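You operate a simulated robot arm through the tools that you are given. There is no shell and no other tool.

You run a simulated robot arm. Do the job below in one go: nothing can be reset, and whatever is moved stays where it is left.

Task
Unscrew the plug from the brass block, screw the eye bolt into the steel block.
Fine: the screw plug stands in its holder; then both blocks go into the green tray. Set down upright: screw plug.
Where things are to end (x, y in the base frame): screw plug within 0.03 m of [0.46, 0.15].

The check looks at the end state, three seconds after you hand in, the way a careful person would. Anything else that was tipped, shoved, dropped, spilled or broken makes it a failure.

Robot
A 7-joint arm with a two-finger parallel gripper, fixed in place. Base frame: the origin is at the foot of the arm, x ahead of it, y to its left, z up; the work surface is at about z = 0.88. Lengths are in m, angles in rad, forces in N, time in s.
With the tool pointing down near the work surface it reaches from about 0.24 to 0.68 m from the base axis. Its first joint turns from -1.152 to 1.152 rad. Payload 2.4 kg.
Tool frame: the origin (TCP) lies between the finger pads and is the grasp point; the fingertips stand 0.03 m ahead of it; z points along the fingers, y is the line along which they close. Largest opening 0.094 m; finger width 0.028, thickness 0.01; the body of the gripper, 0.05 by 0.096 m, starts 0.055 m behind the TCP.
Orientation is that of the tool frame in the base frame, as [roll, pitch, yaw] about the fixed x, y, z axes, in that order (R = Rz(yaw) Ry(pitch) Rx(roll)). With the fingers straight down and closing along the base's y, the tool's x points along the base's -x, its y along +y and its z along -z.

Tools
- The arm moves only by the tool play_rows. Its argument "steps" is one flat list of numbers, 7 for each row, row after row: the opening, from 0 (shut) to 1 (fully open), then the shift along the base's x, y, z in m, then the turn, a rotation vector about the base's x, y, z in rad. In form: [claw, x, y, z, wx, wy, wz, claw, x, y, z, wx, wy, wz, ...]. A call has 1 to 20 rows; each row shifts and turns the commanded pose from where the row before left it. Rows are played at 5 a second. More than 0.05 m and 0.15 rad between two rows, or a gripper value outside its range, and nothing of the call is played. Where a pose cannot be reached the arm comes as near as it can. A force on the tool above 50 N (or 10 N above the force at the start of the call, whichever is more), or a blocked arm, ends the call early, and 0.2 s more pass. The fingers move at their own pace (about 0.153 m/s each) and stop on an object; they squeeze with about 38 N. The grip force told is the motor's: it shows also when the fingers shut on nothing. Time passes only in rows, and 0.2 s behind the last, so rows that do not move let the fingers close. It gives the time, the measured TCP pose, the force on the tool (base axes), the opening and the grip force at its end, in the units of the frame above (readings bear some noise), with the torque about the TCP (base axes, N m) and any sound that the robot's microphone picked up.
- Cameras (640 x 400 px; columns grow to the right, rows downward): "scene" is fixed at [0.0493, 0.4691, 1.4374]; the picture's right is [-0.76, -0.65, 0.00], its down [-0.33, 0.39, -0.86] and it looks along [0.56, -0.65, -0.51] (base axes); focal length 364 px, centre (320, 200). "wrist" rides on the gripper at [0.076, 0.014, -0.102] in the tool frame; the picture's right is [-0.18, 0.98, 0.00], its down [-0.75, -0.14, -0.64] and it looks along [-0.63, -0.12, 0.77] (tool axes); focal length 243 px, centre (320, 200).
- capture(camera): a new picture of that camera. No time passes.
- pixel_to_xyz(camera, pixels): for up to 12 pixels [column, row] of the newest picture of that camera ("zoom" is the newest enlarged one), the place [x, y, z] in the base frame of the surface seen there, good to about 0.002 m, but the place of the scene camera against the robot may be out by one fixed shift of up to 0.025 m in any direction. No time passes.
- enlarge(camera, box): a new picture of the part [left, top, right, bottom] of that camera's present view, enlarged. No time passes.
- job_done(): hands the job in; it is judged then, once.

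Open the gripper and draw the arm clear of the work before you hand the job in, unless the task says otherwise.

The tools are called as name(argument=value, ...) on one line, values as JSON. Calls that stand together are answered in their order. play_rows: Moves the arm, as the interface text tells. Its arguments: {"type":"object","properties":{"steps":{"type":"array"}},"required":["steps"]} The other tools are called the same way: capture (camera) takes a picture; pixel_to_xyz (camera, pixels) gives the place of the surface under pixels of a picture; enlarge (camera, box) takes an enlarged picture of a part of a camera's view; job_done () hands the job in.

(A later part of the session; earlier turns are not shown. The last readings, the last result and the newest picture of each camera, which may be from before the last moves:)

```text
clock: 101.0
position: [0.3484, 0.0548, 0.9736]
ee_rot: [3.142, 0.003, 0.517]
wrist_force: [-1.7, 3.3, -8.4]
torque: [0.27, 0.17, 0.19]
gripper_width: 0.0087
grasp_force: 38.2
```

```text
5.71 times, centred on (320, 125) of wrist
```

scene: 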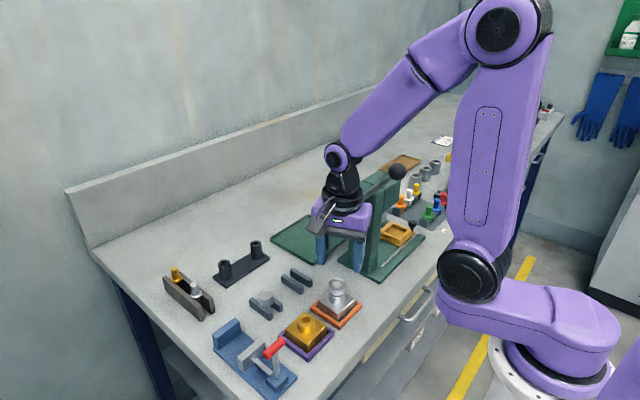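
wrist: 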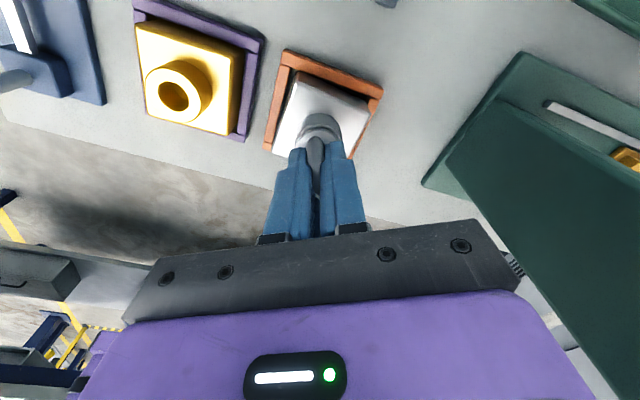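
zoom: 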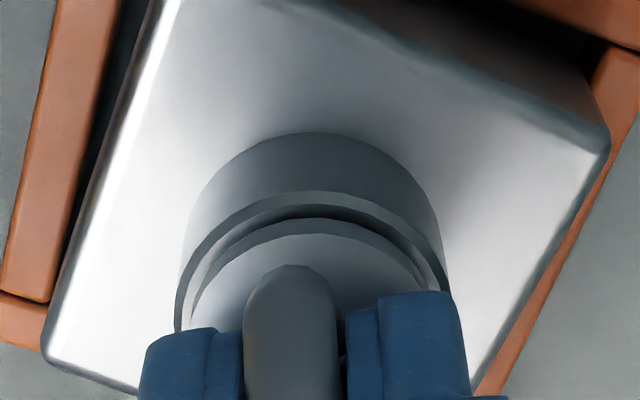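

With the load hanging on the bolt a hairline gap opens (thread play). To spare the thread I set the block back down and will carry it by its boss instead.

play_rows(steps=[0, 0, 0, -0.002, 0, 0, 0, 0, 0, 0, -0.002, 0, 0, 0, 0, 0, 0, -0.0018, 0, 0, 0, 0, 0, 0, 0, 0, 0, 0])

enlarge(camera="scene", box=[320, 262, 355, 302])

```text
clock: 102.0
position: [0.3471, 0.0547, 0.9674]
ee_rot: [3.141, 0.0, 0.519]
wrist_force: [-2.1, -1.8, -2.3]
torque: [-0.09, 0.2, 0.2]
gripper_width: 0.0086
grasp_force: 37.9
```

```text
10.00 times, centred on (338, 282) of scene
```

zoom: 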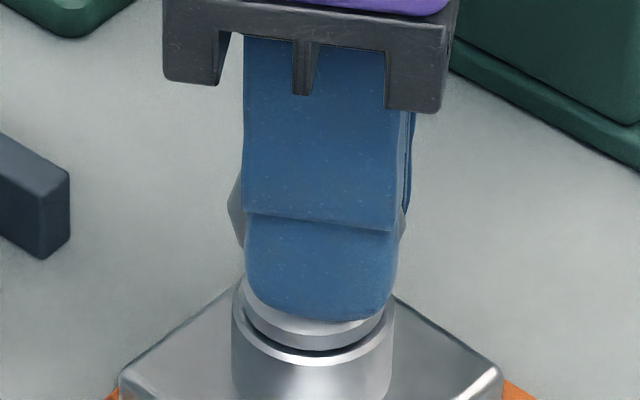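

The block is back in the nest. I press lightly and re-tighten clockwise to be sure it is seated.

play_rows(steps=[0, 0, 0, -0.0006, 0, 0, 0, 0, 0, 0, -0.0004, 0, 0, -0.04, 0, 0, 0, 0, 0, 0, -0.04])

enlarge(camera="scene", box=[320, 262, 355, 302])

```text
clock: 102.8
position: [0.3479, 0.0527, 0.9676]
ee_rot: [-3.14, -0.001, 0.442]
wrist_force: [-3.1, 2.7, 0.8]
torque: [0.05, 0.1, 0.95]
gripper_width: 0.0091
grasp_force: 38.2
```

```text
10.00 times, centred on (338, 282) of scene
```

zoom: 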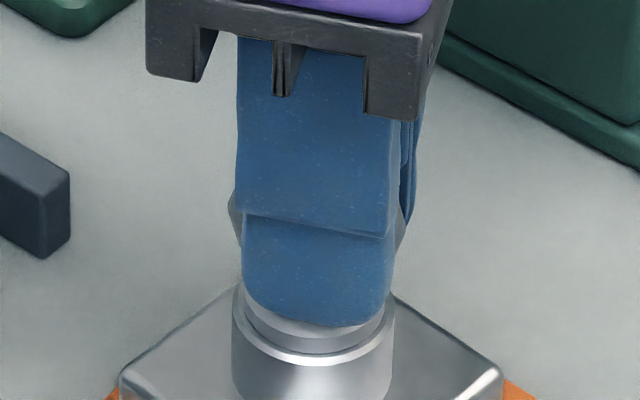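

Torque 0.95 N·m, flange down: seated. I open, lower 25 mm around the boss (tips ≈0.912, block top 0.909) and close on it.

play_rows(steps=[0.3, 0, 0, 0, 0, 0, 0, 0.6, 0, 0, 0, 0, 0, 0, 0.6, 0, 0, 0, 0, 0, 0, 0.6, 0, 0, -0.01, 0, 0, 0, 0.6, 0, 0, -0.01, 0, 0, 0, 0.6, 0, 0, -0.0045, 0, 0, 0, 0.6, 0, 0, 0, 0, 0, 0])

capture(camera="wrist")

enlarge(camera="wrist", box=[240, 90, 400, 220])

enlarge(camera="scene", box=[300, 250, 370, 320])

```text
clock: 104.4
position: [0.3463, 0.0535, 0.9426]
ee_rot: [-3.141, -0.001, 0.438]
wrist_force: [-0.6, -0.7, -1.6]
torque: [0.0, 0.0, 0.02]
gripper_width: 0.0561
grasp_force: 0.0
```

```text
taken
```

wrist: 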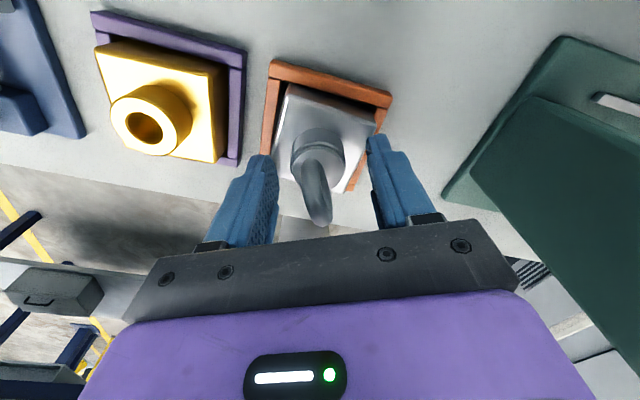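

```text
3.08 times, centred on (320, 155) of wrist
```

zoom: 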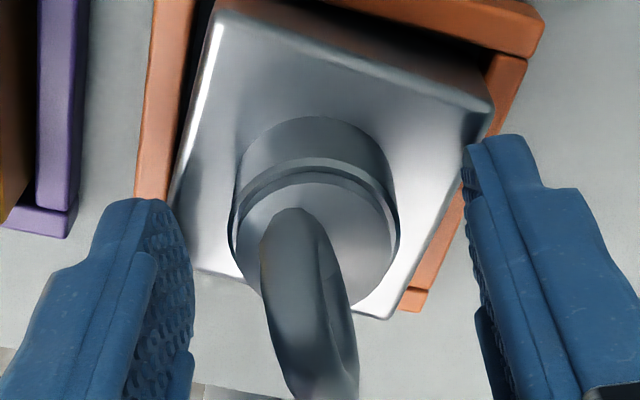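

```text
5.71 times, centred on (335, 285) of scene
```

zoom: 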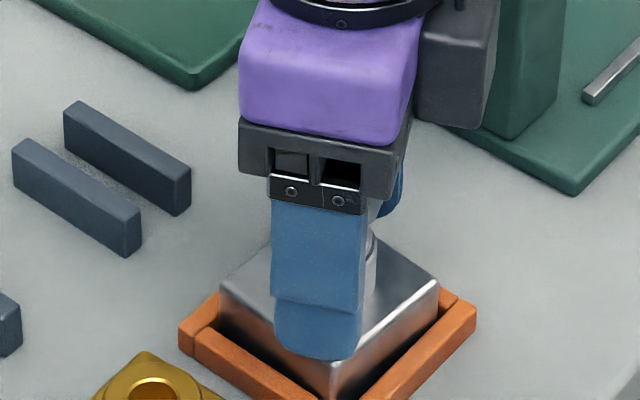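

The fingers straddle the boss with the ring free between them. I close on the boss and test-lift.

play_rows(steps=[0.4, 0, 0, 0, 0, 0, 0, 0, 0, 0, 0, 0, 0, 0, 0, 0, 0, 0, 0, 0, 0, 0, 0, 0, 0, 0, 0, 0])

play_rows(steps=[0, 0, 0, 0.002, 0, 0, 0, 0, 0, 0, 0.004, 0, 0, 0, 0, 0, 0, 0.004, 0, 0, 0, 0, 0, 0, 0, 0, 0, 0])

capture(camera="wrist")

enlarge(camera="scene", box=[300, 250, 370, 320])

```text
clock: 105.4
position: [0.3458, 0.0538, 0.9418]
ee_rot: [3.142, 0.0, 0.441]
wrist_force: [-2.8, 3.2, -0.1]
torque: [0.06, -0.01, 0.04]
gripper_width: 0.0363
grasp_force: 38.3
```

```text
clock: 106.4
position: [0.3466, 0.0539, 0.9526]
ee_rot: [-3.141, 0.0, 0.438]
wrist_force: [-1.3, 4.5, -7.6]
torque: [0.26, 0.21, 0.14]
gripper_width: 0.0367
grasp_force: 37.9
```

```text
taken
```

wrist: 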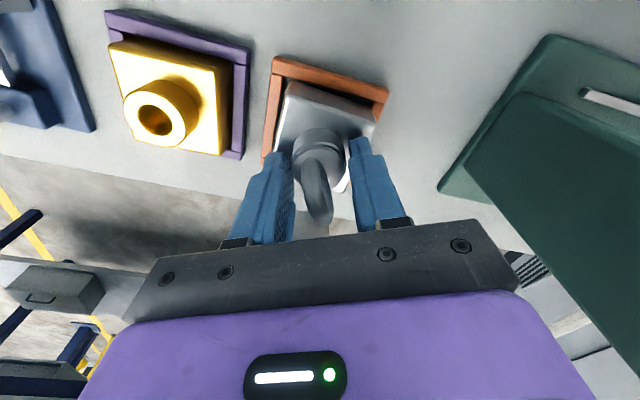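

```text
5.71 times, centred on (335, 285) of scene
```

zoom: 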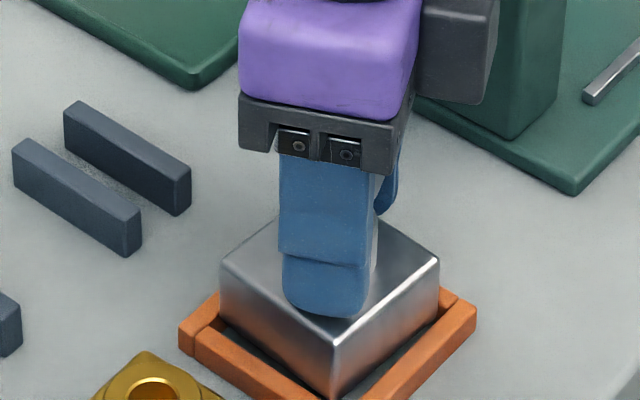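

The block is lifting with the boss grip (−7.6 N). I raise it another 60 mm in steps.

play_rows(steps=[0, 0, 0, 0.006, 0, 0, 0, 0, 0, 0, 0.01, 0, 0, 0, 0, 0, 0, 0.015, 0, 0, 0, 0, 0, 0, 0.015, 0, 0, 0, 0, 0, 0, 0.015, 0, 0, 0, 0, 0, 0, 0, 0, 0, 0])

capture(camera="wrist")

capture(camera="scene")

enlarge(camera="scene", box=[290, 220, 390, 330])

```text
clock: 107.8
position: [0.3465, 0.0534, 1.012]
ee_rot: [-3.142, 0.001, 0.438]
wrist_force: [0.0, -0.4, -5.2]
torque: [0.01, 0.03, 0.0]
gripper_width: 0.0361
grasp_force: 37.5
```

```text
taken
```

wrist: 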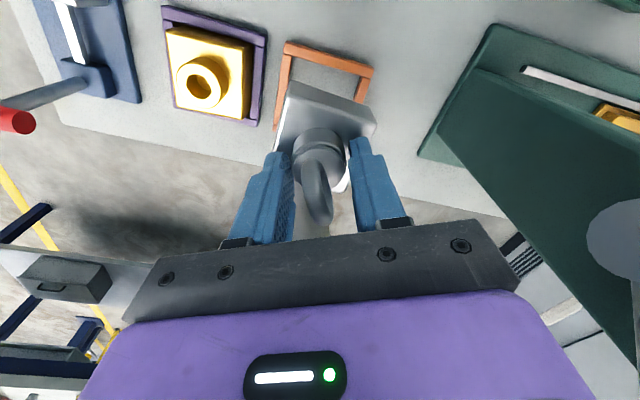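

```text
taken
```

scene: 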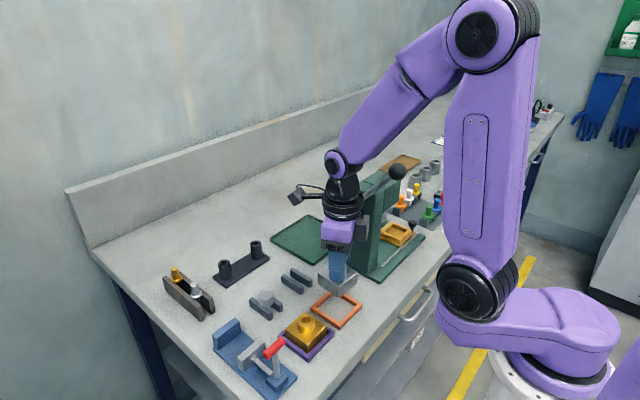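

```text
3.64 times, centred on (340, 275) of scene
```

zoom: 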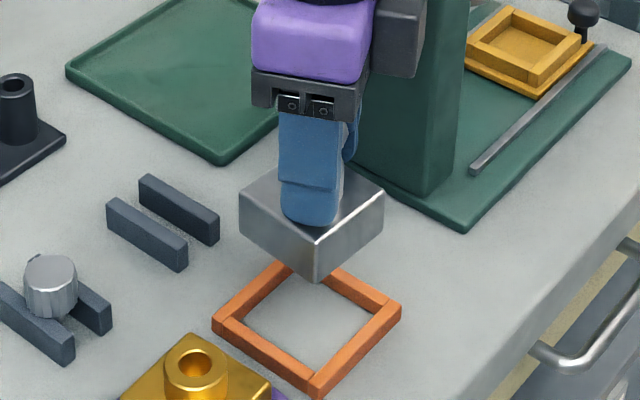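

The block hangs level (≈5 N) and the nest is free. I carry it in +x first (clear of the press), then diagonally over the tray's far part at (0.572,−0.112).

play_rows(steps=[0, 0.026, -0.001, 0.005, 0, 0, 0, 0, 0.026, -0.001, 0.005, 0, 0, 0, 0, 0.026, -0.001, 0.005, 0, 0, 0, 0, 0.026, -0.001, 0.005, 0, 0, 0, 0, 0.0174, -0.0231, 0, 0, 0, 0, 0, 0.0174, -0.0231, 0, 0, 0, 0, 0, 0.0174, -0.0231, 0, 0, 0, 0, 0, 0.0174, -0.0231, 0, 0, 0, 0, 0, 0.0174, -0.0231, 0, 0, 0, 0, 0, 0.0174, -0.0231, 0, 0, 0, 0, 0, 0.0174, -0.0231, 0, 0, 0, 0, 0, 0, 0, 0, 0, 0, 0])

capture(camera="wrist")

capture(camera="scene")

enlarge(camera="scene", box=[250, 170, 370, 280])

```text
clock: 110.4
position: [0.5732, -0.1119, 1.0321]
ee_rot: [-3.14, -0.001, 0.44]
wrist_force: [0.2, 0.5, -6.1]
torque: [0.0, 0.03, -0.01]
gripper_width: 0.0366
grasp_force: 37.7
```

```text
taken
```

wrist: 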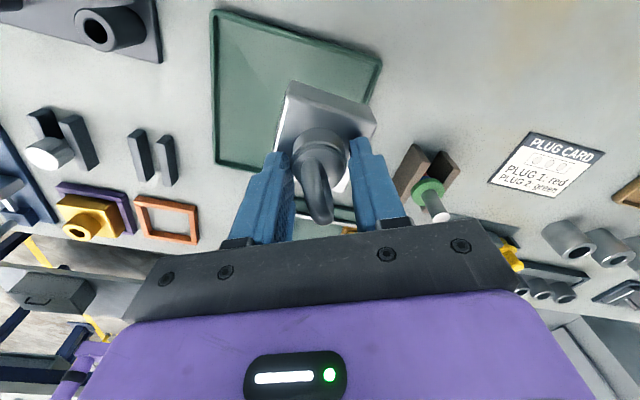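

```text
taken
```

scene: 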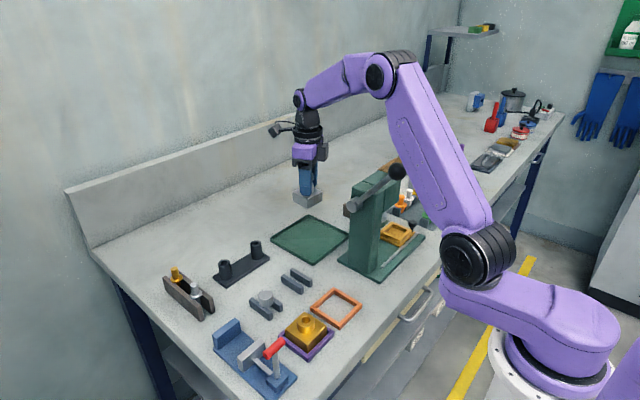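

```text
3.64 times, centred on (310, 225) of scene
```

zoom: 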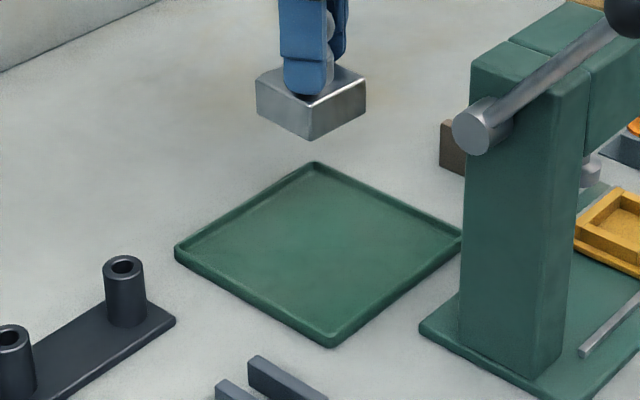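

The block hangs over the tray. The upper arm passes near the press's ball handle (scene ~(397,172)), so I query arm and ball points to check clearance before lowering.

pixel_to_xyz(camera="scene", pixels=[[397, 172], [408, 165], [415, 180], [400, 140], [392, 110], [420, 200], [440, 200], [380, 100], [350, 85], [330, 100], [405, 185], [395, 165]])

enlarge(camera="scene", box=[340, 120, 480, 240])

```text
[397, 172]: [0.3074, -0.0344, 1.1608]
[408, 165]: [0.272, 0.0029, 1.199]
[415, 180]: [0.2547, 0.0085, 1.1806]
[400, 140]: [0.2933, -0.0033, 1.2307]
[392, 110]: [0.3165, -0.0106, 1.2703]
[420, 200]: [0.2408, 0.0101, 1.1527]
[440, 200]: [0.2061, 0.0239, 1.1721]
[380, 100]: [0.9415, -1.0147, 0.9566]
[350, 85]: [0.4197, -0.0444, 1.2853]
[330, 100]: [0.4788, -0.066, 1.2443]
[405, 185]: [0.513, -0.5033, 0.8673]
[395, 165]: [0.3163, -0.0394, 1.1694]
```

```text
3.33 times, centred on (410, 180) of scene
```

zoom: 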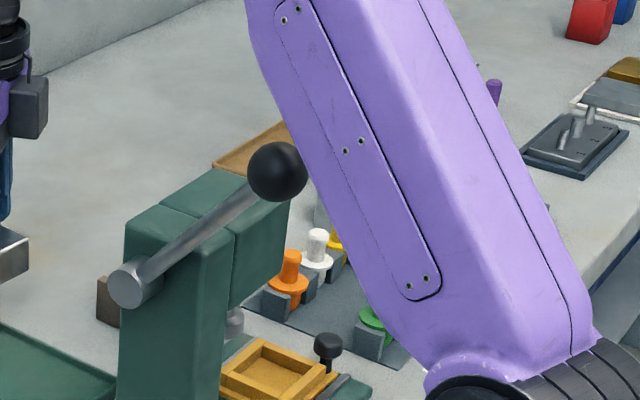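

The arm's underside is ~5 cm from the ball now; lowering far out could tilt it closer. I choose a nearer placement, (0.515,−0.112), move there first and re-measure the arm clearance.

play_rows(steps=[0, -0.02, 0, 0, 0, 0, 0, 0, -0.02, 0, 0, 0, 0, 0, 0, -0.018, 0, 0, 0, 0, 0, 0, 0, 0, 0, 0, 0, 0])

capture(camera="scene")

enlarge(camera="scene", box=[340, 120, 480, 240])

capture(camera="wrist")

```text
clock: 111.4
position: [0.5157, -0.1118, 1.0322]
ee_rot: [-3.141, -0.001, 0.439]
wrist_force: [0.3, 0.5, -5.7]
torque: [0.02, 0.04, 0.04]
gripper_width: 0.0365
grasp_force: 38.1
```

```text
taken
```

scene: 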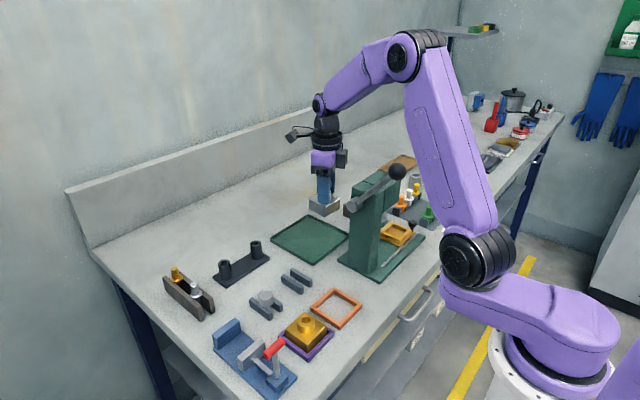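

```text
3.33 times, centred on (410, 180) of scene
```

zoom: 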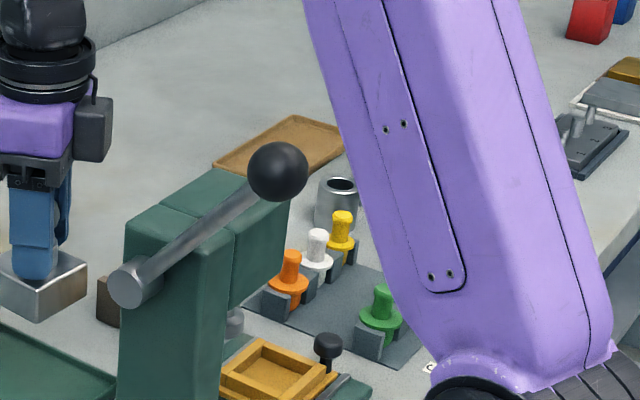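

```text
taken
```

wrist: 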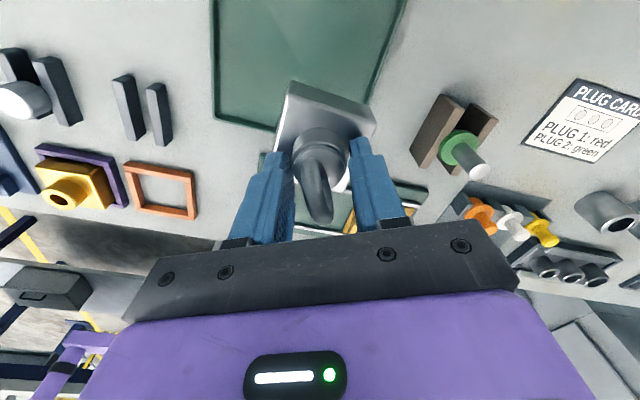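

Clearance to the ball is now ample. I verify the tray's edges through the wrist camera at this place.

pixel_to_xyz(camera="wrist", pixels=[[214, 60], [216, 112], [240, 123], [270, 132], [400, 20], [385, 60], [370, 100], [260, 60], [340, 40], [300, 70], [390, 35], [225, 105]])

enlarge(camera="wrist", box=[200, 0, 420, 200])

```text
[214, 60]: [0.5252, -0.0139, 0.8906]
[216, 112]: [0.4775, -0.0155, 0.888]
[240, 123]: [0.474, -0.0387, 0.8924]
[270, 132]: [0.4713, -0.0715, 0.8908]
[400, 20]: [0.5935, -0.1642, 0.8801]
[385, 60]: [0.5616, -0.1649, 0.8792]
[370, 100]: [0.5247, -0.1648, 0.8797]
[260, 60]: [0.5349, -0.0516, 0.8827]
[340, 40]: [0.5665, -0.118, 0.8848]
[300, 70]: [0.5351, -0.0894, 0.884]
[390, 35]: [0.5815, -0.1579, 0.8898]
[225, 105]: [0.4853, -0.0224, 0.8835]
```

```text
2.00 times, centred on (310, 100) of wrist
```

zoom: 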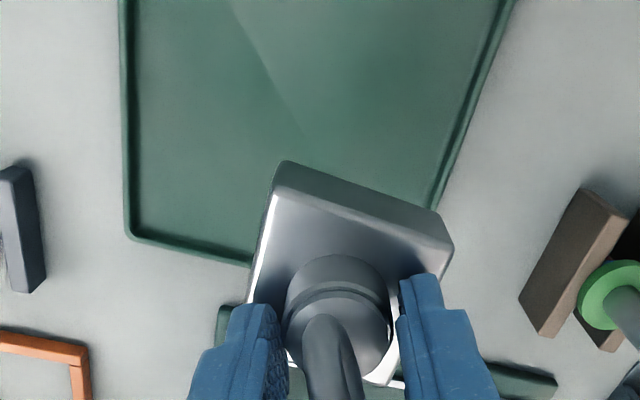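

Tray inner area is about x 0.477–0.609, y −0.153…−0.021, floor z≈0.8835. I lower the steel block at (0.515,−0.115) to ~10 mm above the floor.

play_rows(steps=[0, 0, -0.003, -0.02, 0, 0, 0, 0, 0, 0, -0.02, 0, 0, 0, 0, 0, 0, -0.02, 0, 0, 0, 0, 0, 0, -0.015, 0, 0, 0, 0, 0, 0, 0, 0, 0, 0])

capture(camera="scene")

enlarge(camera="scene", box=[250, 130, 450, 290])

```text
clock: 112.6
position: [0.5143, -0.1151, 0.96]
ee_rot: [-3.14, -0.001, 0.437]
wrist_force: [-0.9, -0.2, -5.7]
torque: [0.01, 0.04, -0.02]
gripper_width: 0.0363
grasp_force: 38.0
```

```text
taken
```

scene: 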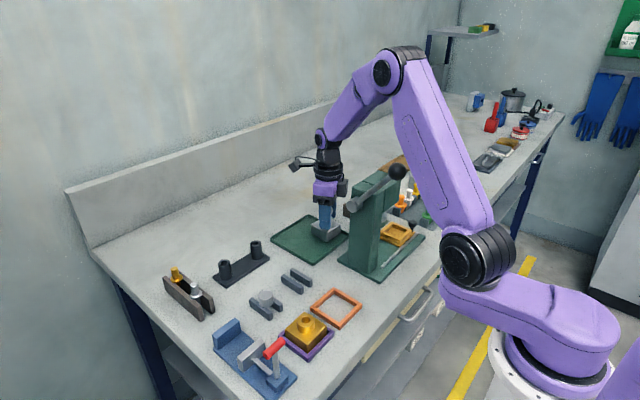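

```text
2.50 times, centred on (350, 210) of scene
```

zoom: 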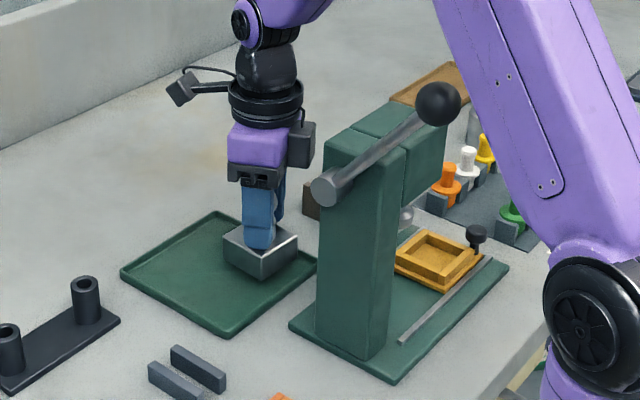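

The arm edge is visually near the ball; I query 3D points to confirm clearance before the last centimetre.

pixel_to_xyz(camera="scene", pixels=[[412, 174], [414, 180], [407, 155], [402, 140], [418, 190], [425, 205], [397, 172], [404, 172]])

```text
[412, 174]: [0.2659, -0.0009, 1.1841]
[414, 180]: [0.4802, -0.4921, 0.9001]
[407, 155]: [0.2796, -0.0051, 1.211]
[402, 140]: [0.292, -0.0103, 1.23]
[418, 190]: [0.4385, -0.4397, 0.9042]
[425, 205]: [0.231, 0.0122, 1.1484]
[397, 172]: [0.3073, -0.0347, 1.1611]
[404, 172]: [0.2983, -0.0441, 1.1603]
```

About 4 cm clearance remains. I lower the last part in small steps to contact.

play_rows(steps=[0, 0, 0, -0.005, 0, 0, 0, 0, 0, 0, -0.004, 0, 0, 0, 0, 0, 0, -0.002, 0, 0, 0])

play_rows(steps=[0, 0, 0, -0.001, 0, 0, 0, 0, 0, 0, -0.001, 0, 0, 0, 0, 0, 0, 0, 0, 0, 0])

enlarge(camera="scene", box=[280, 200, 360, 270])

```text
clock: 113.4
position: [0.5156, -0.115, 0.9472]
ee_rot: [-3.141, -0.001, 0.437]
wrist_force: [0.6, 0.0, -4.9]
torque: [0.0, 0.02, -0.03]
gripper_width: 0.0367
grasp_force: 37.7
```

```text
clock: 114.2
position: [0.5161, -0.1153, 0.9467]
ee_rot: [3.14, -0.001, 0.437]
wrist_force: [-2.3, 1.4, 7.3]
torque: [0.12, 0.48, 0.02]
gripper_width: 0.0366
grasp_force: 37.9
```

```text
5.71 times, centred on (320, 235) of scene
```

zoom: 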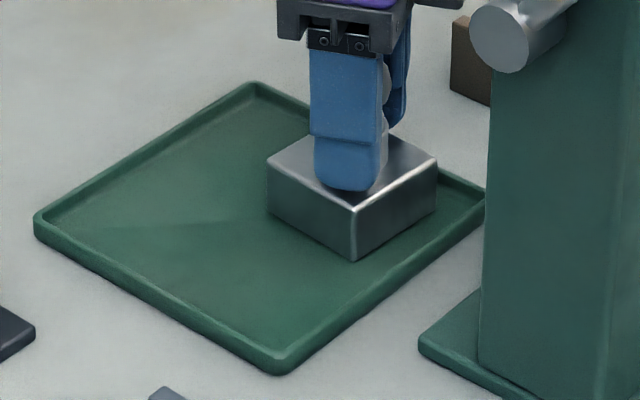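

The block touches the tray floor (+7.3 N). I open to 0.6 and lift straight up.

play_rows(steps=[0, 0, 0, 0.0008, 0, 0, 0, 0.5, 0, 0, 0, 0, 0, 0, 0.6, 0, 0, 0, 0, 0, 0, 0.6, 0, 0, 0, 0, 0, 0, 0.6, 0, 0, 0.015, 0, 0, 0, 0.6, 0, 0, 0.025, 0, 0, 0, 0.6, 0, 0, 0.025, 0, 0, 0, 0.6, 0, 0, 0.025, 0, 0, 0, 0.6, 0, 0, 0, 0, 0, 0])

capture(camera="wrist")

enlarge(camera="scene", box=[280, 190, 360, 270])

```text
clock: 116.2
position: [0.5178, -0.116, 1.036]
ee_rot: [-3.141, 0.0, 0.437]
wrist_force: [-0.4, 0.6, 0.2]
torque: [0.01, -0.01, 0.0]
gripper_width: 0.0565
grasp_force: 0.2
```

```text
taken
```

wrist: 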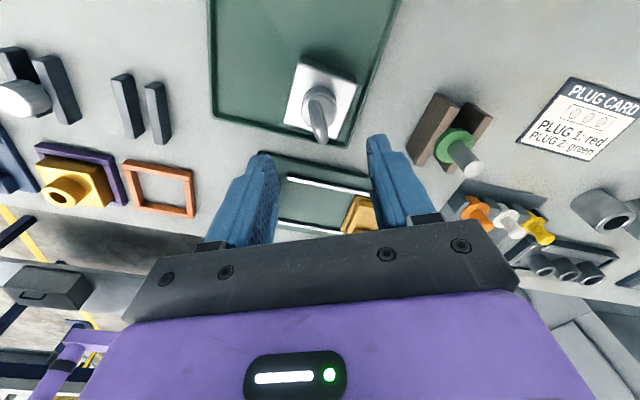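

```text
5.00 times, centred on (320, 230) of scene
```

zoom: 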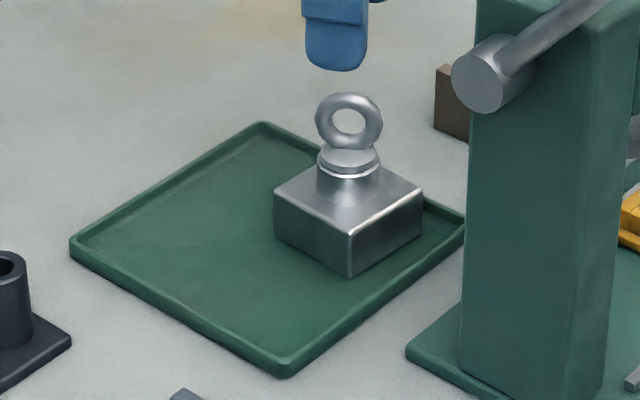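

The steel block with the eye bolt stands flat in the tray. I now go over to the brass block (via (0.47,0.05), clear of the press), turning to yaw ≈π/2.

play_rows(steps=[0.6, -0.0094, 0.033, 0, 0, 0, 0.1134, 0.6, -0.0094, 0.033, 0, 0, 0, 0.1134, 0.6, -0.0094, 0.033, 0, 0, 0, 0.1134, 0.6, -0.0094, 0.033, 0, 0, 0, 0.1134, 0.6, -0.0094, 0.033, 0, 0, 0, 0.1134, 0.6, -0.024, 0.019, 0, 0, 0, 0.1134, 0.6, -0.024, 0.019, 0, 0, 0, 0.1134, 0.6, -0.024, 0.019, 0, 0, 0, 0.1134, 0.6, -0.024, 0.019, 0, 0, 0, 0.1134, 0.6, -0.024, 0.019, 0, 0, 0, 0.1134, 0.6, 0, 0, 0, 0, 0, 0])

capture(camera="wrist")

enlarge(camera="wrist", box=[260, 70, 380, 170])

```text
clock: 118.6
position: [0.3486, 0.1464, 1.0381]
ee_rot: [3.141, 0.0, 1.576]
wrist_force: [-0.6, 1.1, 0.1]
torque: [-0.02, 0.02, 0.04]
gripper_width: 0.0563
grasp_force: 0.0
```

```text
taken
```

wrist: 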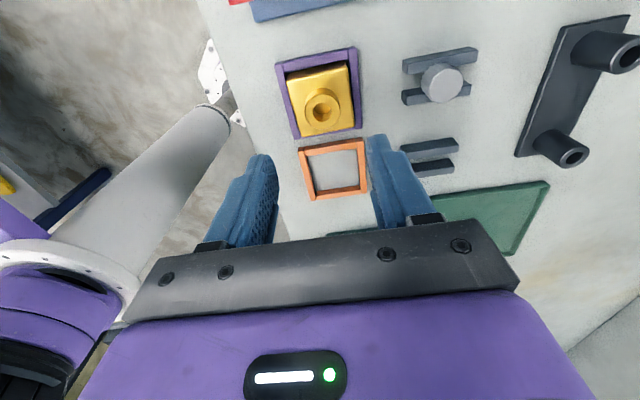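

```text
4.00 times, centred on (320, 120) of wrist
```

zoom: 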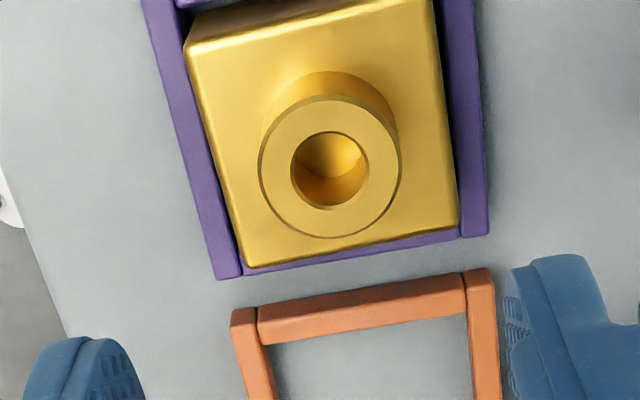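

The brass bore is at zoom (330,168). I query opposite annulus points for its centre.

pixel_to_xyz(camera="zoom", pixels=[[275, 170], [385, 166], [330, 115], [330, 222], [290, 130], [370, 208], [370, 128], [290, 210], [230, 60], [420, 230]])

```text
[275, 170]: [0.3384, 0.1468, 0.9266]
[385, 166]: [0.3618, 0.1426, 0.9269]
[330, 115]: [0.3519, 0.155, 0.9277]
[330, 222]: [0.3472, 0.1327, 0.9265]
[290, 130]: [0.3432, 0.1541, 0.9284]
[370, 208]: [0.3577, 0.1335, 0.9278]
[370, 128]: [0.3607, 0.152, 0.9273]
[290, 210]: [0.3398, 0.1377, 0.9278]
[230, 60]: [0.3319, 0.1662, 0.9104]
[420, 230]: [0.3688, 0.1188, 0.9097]
```

Bore centre ≈(0.350,0.1435). I shift slightly, lower 95 mm around the boss and close.

play_rows(steps=[0.6, 0.0007, -0.002, -0.025, 0, 0, 0, 0.6, 0, 0, -0.025, 0, 0, 0, 0.6, 0, 0, -0.025, 0, 0, 0, 0.6, 0, 0, -0.014, 0, 0, 0, 0.6, 0, 0, -0.006, 0, 0, 0, 0.6, 0, 0, 0, 0, 0, 0])

capture(camera="wrist")

enlarge(camera="wrist", box=[240, 90, 400, 220])

enlarge(camera="scene", box=[265, 275, 365, 355])

```text
clock: 120.0
position: [0.35, 0.1442, 0.9412]
ee_rot: [3.14, 0.0, 1.572]
wrist_force: [-0.1, 0.7, 0.3]
torque: [-0.02, 0.0, 0.02]
gripper_width: 0.0566
grasp_force: 0.1
```

```text
taken
```

wrist: 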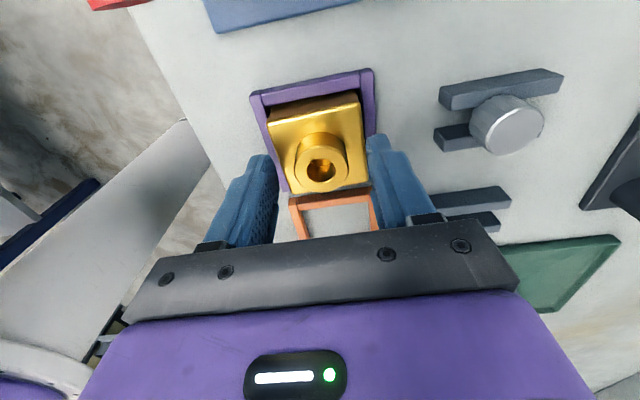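

```text
3.08 times, centred on (320, 155) of wrist
```

zoom: 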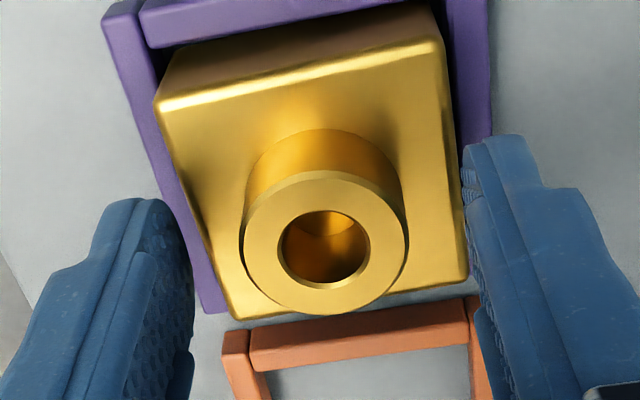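

```text
5.00 times, centred on (315, 315) of scene
```

zoom: 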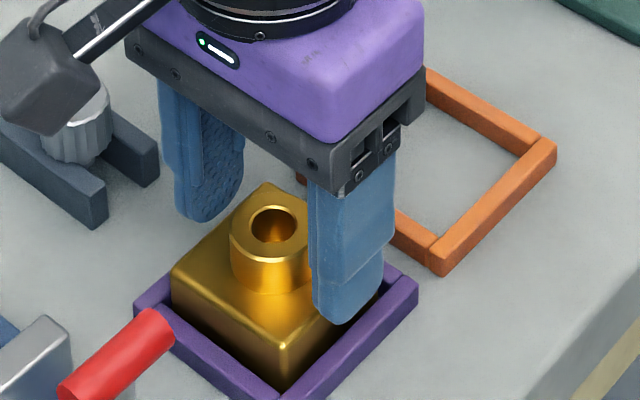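

The fingers straddle the boss well. I close on it and test-lift 10 mm.

play_rows(steps=[0.4, 0, 0, 0, 0, 0, 0, 0, 0, 0, 0, 0, 0, 0, 0, 0, 0, 0, 0, 0, 0, 0, 0, 0, 0, 0, 0, 0])

play_rows(steps=[0, 0, 0, 0.002, 0, 0, 0, 0, 0, 0, 0.004, 0, 0, 0, 0, 0, 0, 0.004, 0, 0, 0, 0, 0, 0, 0, 0, 0, 0])

enlarge(camera="scene", box=[265, 275, 365, 355])

```text
clock: 121.0
position: [0.3488, 0.1443, 0.9415]
ee_rot: [-3.141, 0.001, 1.572]
wrist_force: [1.5, 1.0, 0.3]
torque: [0.11, -0.01, -0.04]
gripper_width: 0.0361
grasp_force: 38.4
```

```text
clock: 122.0
position: [0.349, 0.1441, 0.952]
ee_rot: [3.141, 0.0, 1.572]
wrist_force: [-1.1, 5.5, -6.1]
torque: [0.36, 0.06, -0.19]
gripper_width: 0.0364
grasp_force: 38.2
```

```text
5.00 times, centred on (315, 315) of scene
```

zoom: 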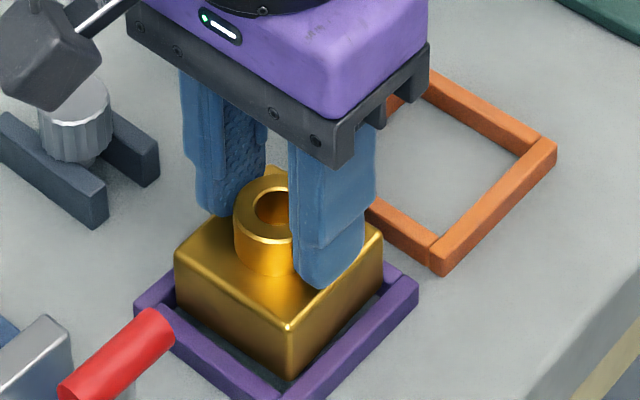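

The brass block comes up cleanly. I lift it 80 mm more and carry it over the plug-free route to the tray at (0.515,−0.053).

play_rows(steps=[0, 0, 0, 0.008, 0, 0, 0, 0, 0, 0, 0.012, 0, 0, 0, 0, 0, 0, 0.02, 0, 0, 0, 0, 0, 0, 0.02, 0, 0, 0, 0, 0, 0, 0.02, 0, 0, 0, 0, 0, 0, 0, 0, 0, 0])

capture(camera="scene")

capture(camera="wrist")

```text
clock: 123.4
position: [0.3495, 0.1427, 1.0321]
ee_rot: [3.141, -0.002, 1.575]
wrist_force: [-0.4, 0.9, -4.5]
torque: [0.02, 0.0, 0.01]
gripper_width: 0.0365
grasp_force: 38.1
```

```text
taken
```

scene: 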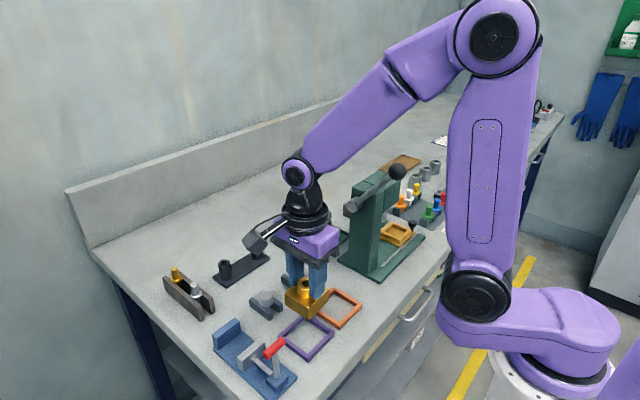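

```text
taken
```

wrist: 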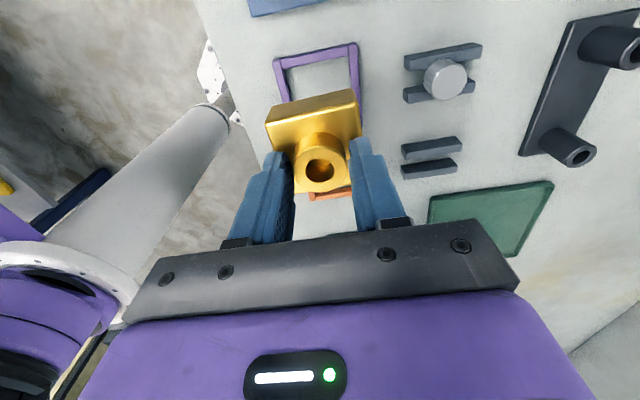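

The block is clear; both nests are still in place. I carry it via (0.46,0.05) to above the tray.

play_rows(steps=[0, 0.0222, -0.0188, 0, 0, 0, 0, 0, 0.0222, -0.0188, 0, 0, 0, 0, 0, 0.0222, -0.0188, 0, 0, 0, 0, 0, 0.0222, -0.0188, 0, 0, 0, 0, 0, 0.0222, -0.0188, 0, 0, 0, 0, 0, 0.0137, -0.0255, 0, 0, 0, 0, 0, 0.0137, -0.0255, 0, 0, 0, 0, 0, 0.0137, -0.0255, 0, 0, 0, 0, 0, 0.0137, -0.0255, 0, 0, 0, 0, 0, 0, 0, 0, 0, 0, 0])

capture(camera="scene")

enlarge(camera="scene", box=[250, 130, 450, 290])

capture(camera="wrist")

```text
clock: 125.6
position: [0.515, -0.0556, 1.0307]
ee_rot: [-3.14, 0.0, 1.575]
wrist_force: [0.0, 0.7, -5.5]
torque: [-0.01, 0.02, -0.01]
gripper_width: 0.0365
grasp_force: 38.1
```

```text
taken
```

scene: 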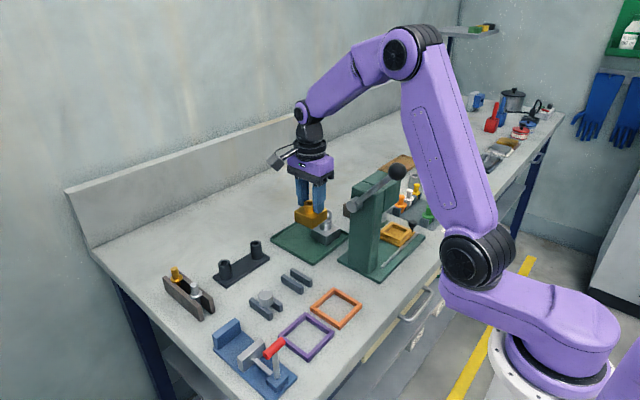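

```text
2.50 times, centred on (350, 210) of scene
```

zoom: 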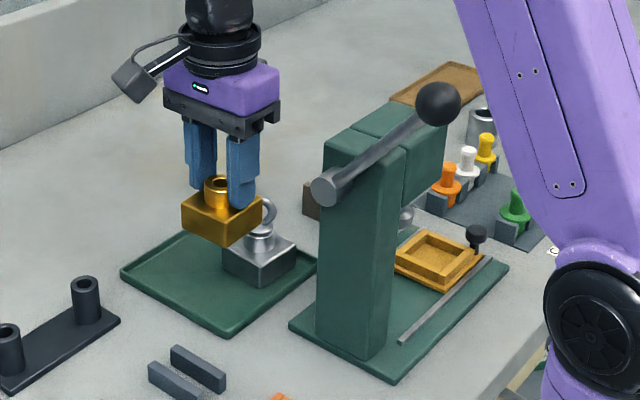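

```text
taken
```

wrist: 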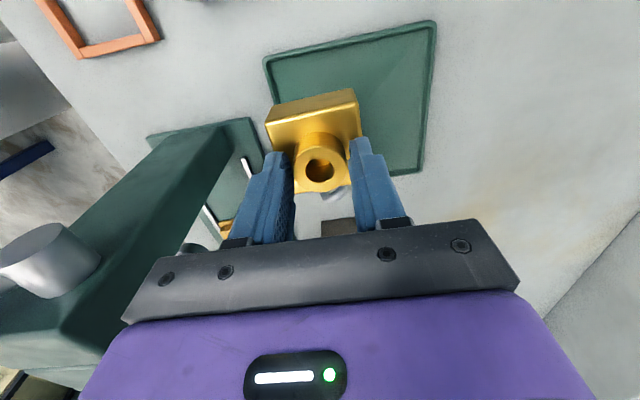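

The brass block hangs above the free part of the tray. I shift +3 mm in y for spacing and lower to ~10 mm above the floor.

play_rows(steps=[0, 0, 0.003, -0.02, 0, 0, 0, 0, 0, 0, -0.02, 0, 0, 0, 0, 0, 0, -0.02, 0, 0, 0, 0, 0, 0, -0.012, 0, 0, 0, 0, 0, 0, 0, 0, 0, 0])

enlarge(camera="scene", box=[270, 190, 360, 270])

capture(camera="wrist")

```text
clock: 126.8
position: [0.5139, -0.0498, 0.9588]
ee_rot: [3.14, 0.0, 1.573]
wrist_force: [0.1, -0.4, -4.6]
torque: [0.03, 0.0, -0.01]
gripper_width: 0.0363
grasp_force: 37.9
```

```text
5.00 times, centred on (315, 230) of scene
```

zoom: 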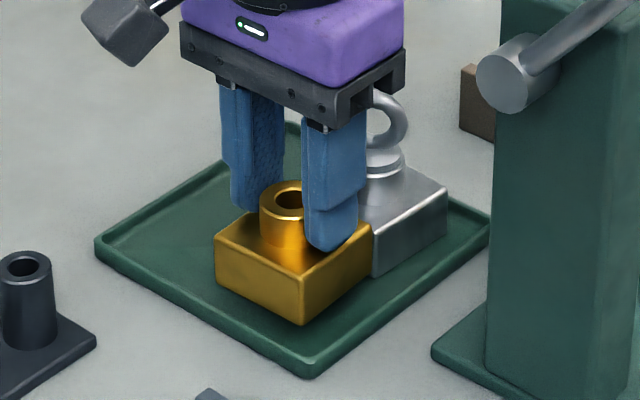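

```text
taken
```

wrist: 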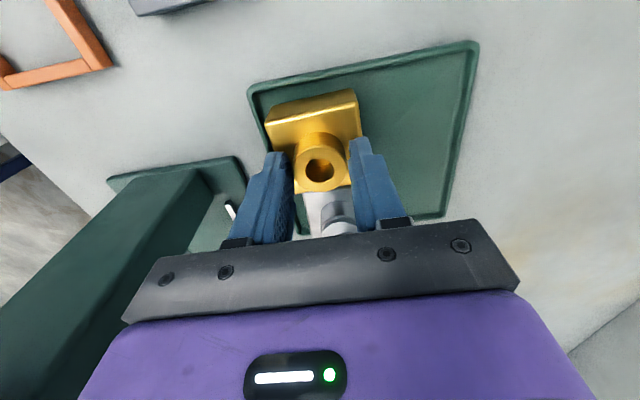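

I take two more readings to average out the noise in y before setting down.

play_rows(steps=[0, 0, 0, 0, 0, 0, 0])

play_rows(steps=[0, 0, 0, 0, 0, 0, 0])

enlarge(camera="wrist", box=[230, 40, 410, 200])

pixel_to_xyz(camera="zoom", pixels=[[180, 215], [300, 185], [440, 165], [180, 135], [250, 150], [350, 130], [90, 190], [100, 230]])

```text
clock: 127.2
position: [0.5146, -0.05, 0.9599]
ee_rot: [3.142, -0.002, 1.573]
wrist_force: [0.4, -0.1, -5.4]
torque: [-0.01, -0.04, 0.04]
gripper_width: 0.0365
grasp_force: 37.8
```

```text
clock: 127.6
position: [0.5141, -0.0496, 0.9591]
ee_rot: [-3.141, 0.001, 1.573]
wrist_force: [0.7, 0.7, -4.4]
torque: [0.01, 0.0, -0.02]
gripper_width: 0.0364
grasp_force: 38.2
```

```text
2.50 times, centred on (320, 120) of wrist
```

zoom: 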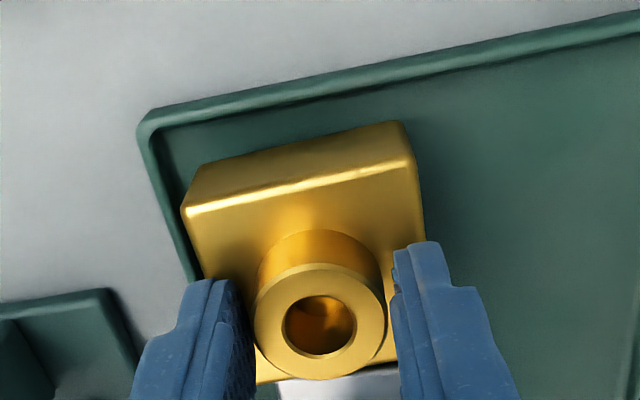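

```text
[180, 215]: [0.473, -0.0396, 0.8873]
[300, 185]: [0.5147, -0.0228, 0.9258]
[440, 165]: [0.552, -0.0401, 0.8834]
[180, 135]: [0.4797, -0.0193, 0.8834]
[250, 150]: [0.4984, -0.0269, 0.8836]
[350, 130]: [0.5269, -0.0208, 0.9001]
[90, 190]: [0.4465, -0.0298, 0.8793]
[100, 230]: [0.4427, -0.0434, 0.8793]
```

The near face is only ~4 mm from the tray wall, so I shift (+0.003, −0.005) to centre it in its free space, then lower to contact.

play_rows(steps=[0, 0.003, -0.005, 0, 0, 0, 0, 0, 0, 0, -0.005, 0, 0, 0, 0, 0, 0, -0.004, 0, 0, 0, 0, 0, 0, -0.0015, 0, 0, 0])

capture(camera="wrist")

enlarge(camera="wrist", box=[230, 40, 410, 200])

enlarge(camera="scene", box=[270, 190, 360, 270])

```text
clock: 128.6
position: [0.5199, -0.0558, 0.9493]
ee_rot: [-3.14, 0.001, 1.573]
wrist_force: [0.0, -0.5, -4.5]
torque: [0.0, 0.0, 0.02]
gripper_width: 0.0365
grasp_force: 38.2
```

```text
taken
```

wrist: 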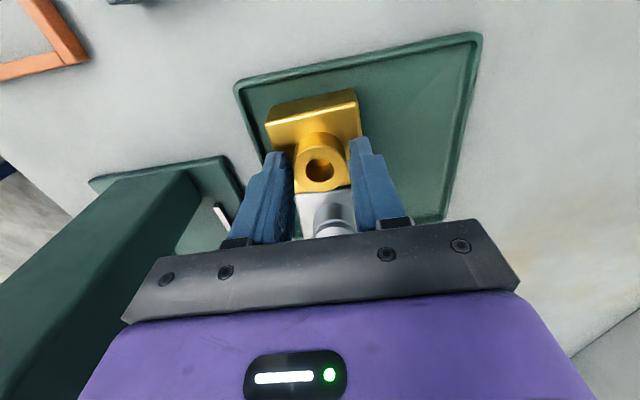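

```text
2.50 times, centred on (320, 120) of wrist
```

zoom: 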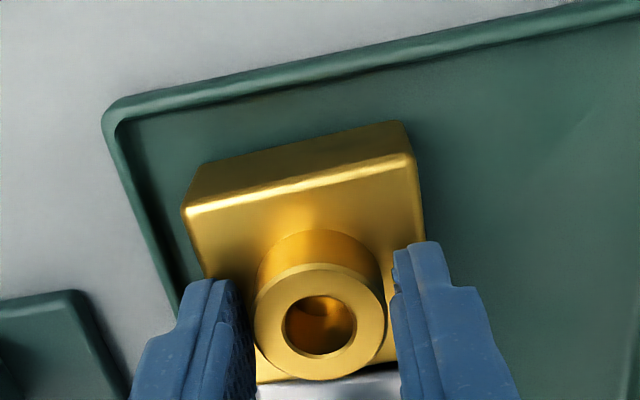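

```text
5.00 times, centred on (315, 230) of scene
```

zoom: 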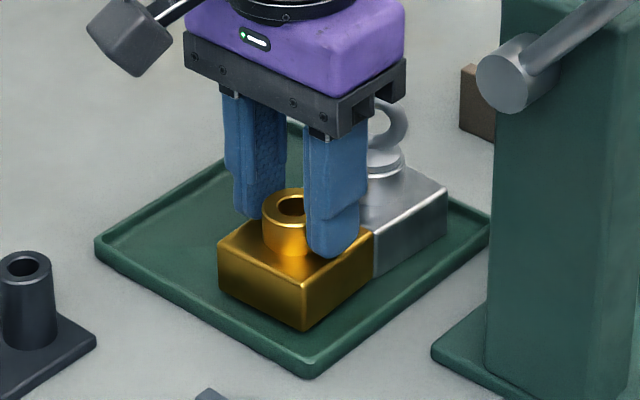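

Spacing looks good on all sides. I lower the last few millimetres in 1 mm steps until contact.

play_rows(steps=[0, 0, 0, -0.001, 0, 0, 0, 0, 0, 0, -0.001, 0, 0, 0])

play_rows(steps=[0, 0, 0, -0.001, 0, 0, 0, 0, 0, 0, 0, 0, 0, 0])

```text
clock: 129.2
position: [0.5185, -0.0564, 0.9472]
ee_rot: [3.141, 0.0, 1.572]
wrist_force: [0.4, -1.3, -5.3]
torque: [0.0, 0.0, 0.01]
gripper_width: 0.0366
grasp_force: 38.1
```

```text
clock: 129.8
position: [0.5183, -0.056, 0.9467]
ee_rot: [-3.14, 0.001, 1.571]
wrist_force: [-0.2, 0.7, -2.1]
torque: [0.12, 0.07, -0.03]
gripper_width: 0.0365
grasp_force: 38.2
```

Contact begins (−5.3 → −2.1 N). I lower 0.7 mm more, open, and lift straight up.

play_rows(steps=[0, 0, 0, -0.0007, 0, 0, 0, 0, 0, 0, 0, 0, 0, 0, 0.5, 0, 0, 0, 0, 0, 0, 0.6, 0, 0, 0, 0, 0, 0, 0.6, 0, 0, 0, 0, 0, 0, 0.6, 0, 0, 0.015, 0, 0, 0, 0.6, 0, 0, 0.025, 0, 0, 0, 0.6, 0, 0, 0.03, 0, 0, 0, 0.6, 0, 0, 0.03, 0, 0, 0, 0.6, 0, 0, 0, 0, 0, 0])

capture(camera="wrist")

enlarge(camera="scene", box=[270, 190, 360, 270])

enlarge(camera="wrist", box=[220, 20, 460, 200])

```text
clock: 132.0
position: [0.5165, -0.0558, 1.0449]
ee_rot: [3.141, 0.0, 1.574]
wrist_force: [0.4, -0.4, -0.9]
torque: [0.01, 0.01, -0.02]
gripper_width: 0.0564
grasp_force: 0.0
```

```text
taken
```

wrist: 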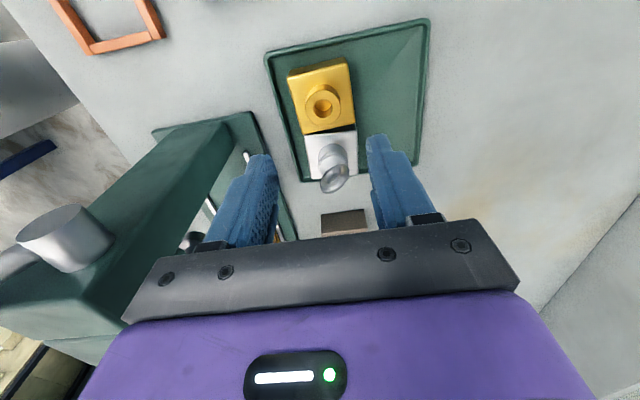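

```text
5.00 times, centred on (315, 230) of scene
```

zoom: 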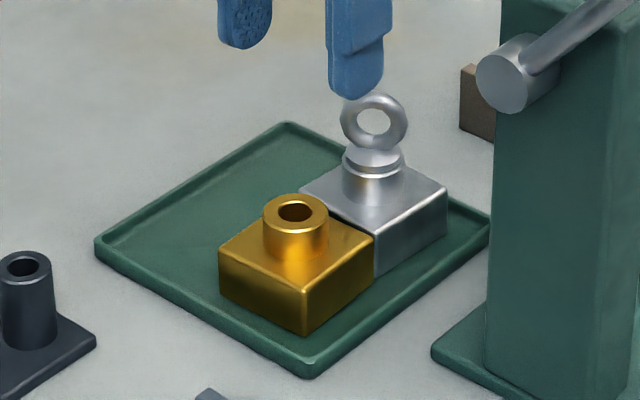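

```text
2.22 times, centred on (340, 110) of wrist
```

zoom: 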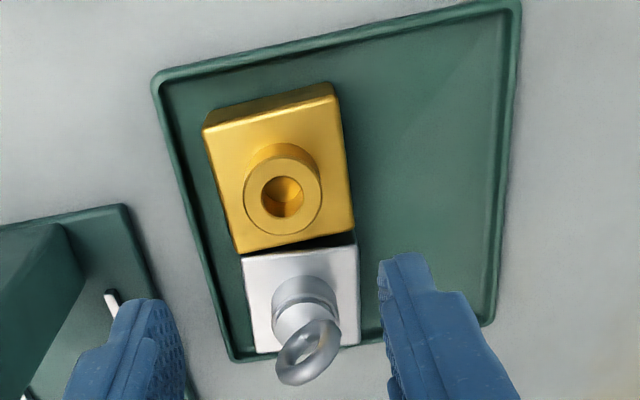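

Both blocks are in the tray. I check that each sits flat and whether they clear one another.

pixel_to_xyz(camera="zoom", pixels=[[215, 135], [330, 105], [245, 240], [345, 220], [250, 265], [350, 252], [265, 340], [350, 335], [300, 245], [282, 165], [300, 290], [310, 325]])

enlarge(camera="wrist", box=[280, 110, 370, 200])

```text
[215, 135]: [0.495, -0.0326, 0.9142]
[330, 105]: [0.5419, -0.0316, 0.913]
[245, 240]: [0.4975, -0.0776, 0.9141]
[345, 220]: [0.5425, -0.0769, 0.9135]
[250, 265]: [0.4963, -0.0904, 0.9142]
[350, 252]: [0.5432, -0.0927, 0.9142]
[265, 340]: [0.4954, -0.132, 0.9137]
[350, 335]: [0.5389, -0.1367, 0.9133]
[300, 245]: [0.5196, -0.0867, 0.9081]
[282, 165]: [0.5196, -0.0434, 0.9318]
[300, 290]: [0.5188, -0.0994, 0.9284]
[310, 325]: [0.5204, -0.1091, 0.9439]
```

```text
4.44 times, centred on (325, 155) of wrist
```

zoom: 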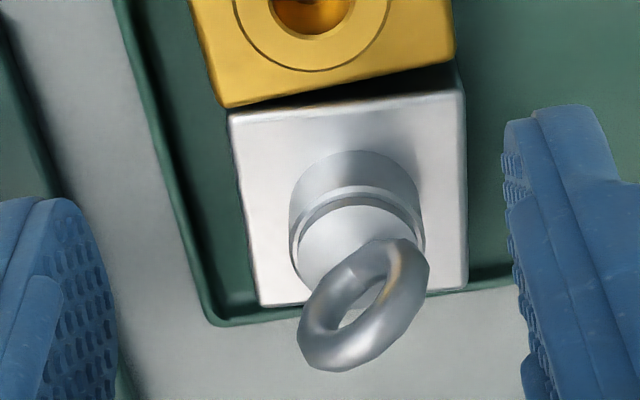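

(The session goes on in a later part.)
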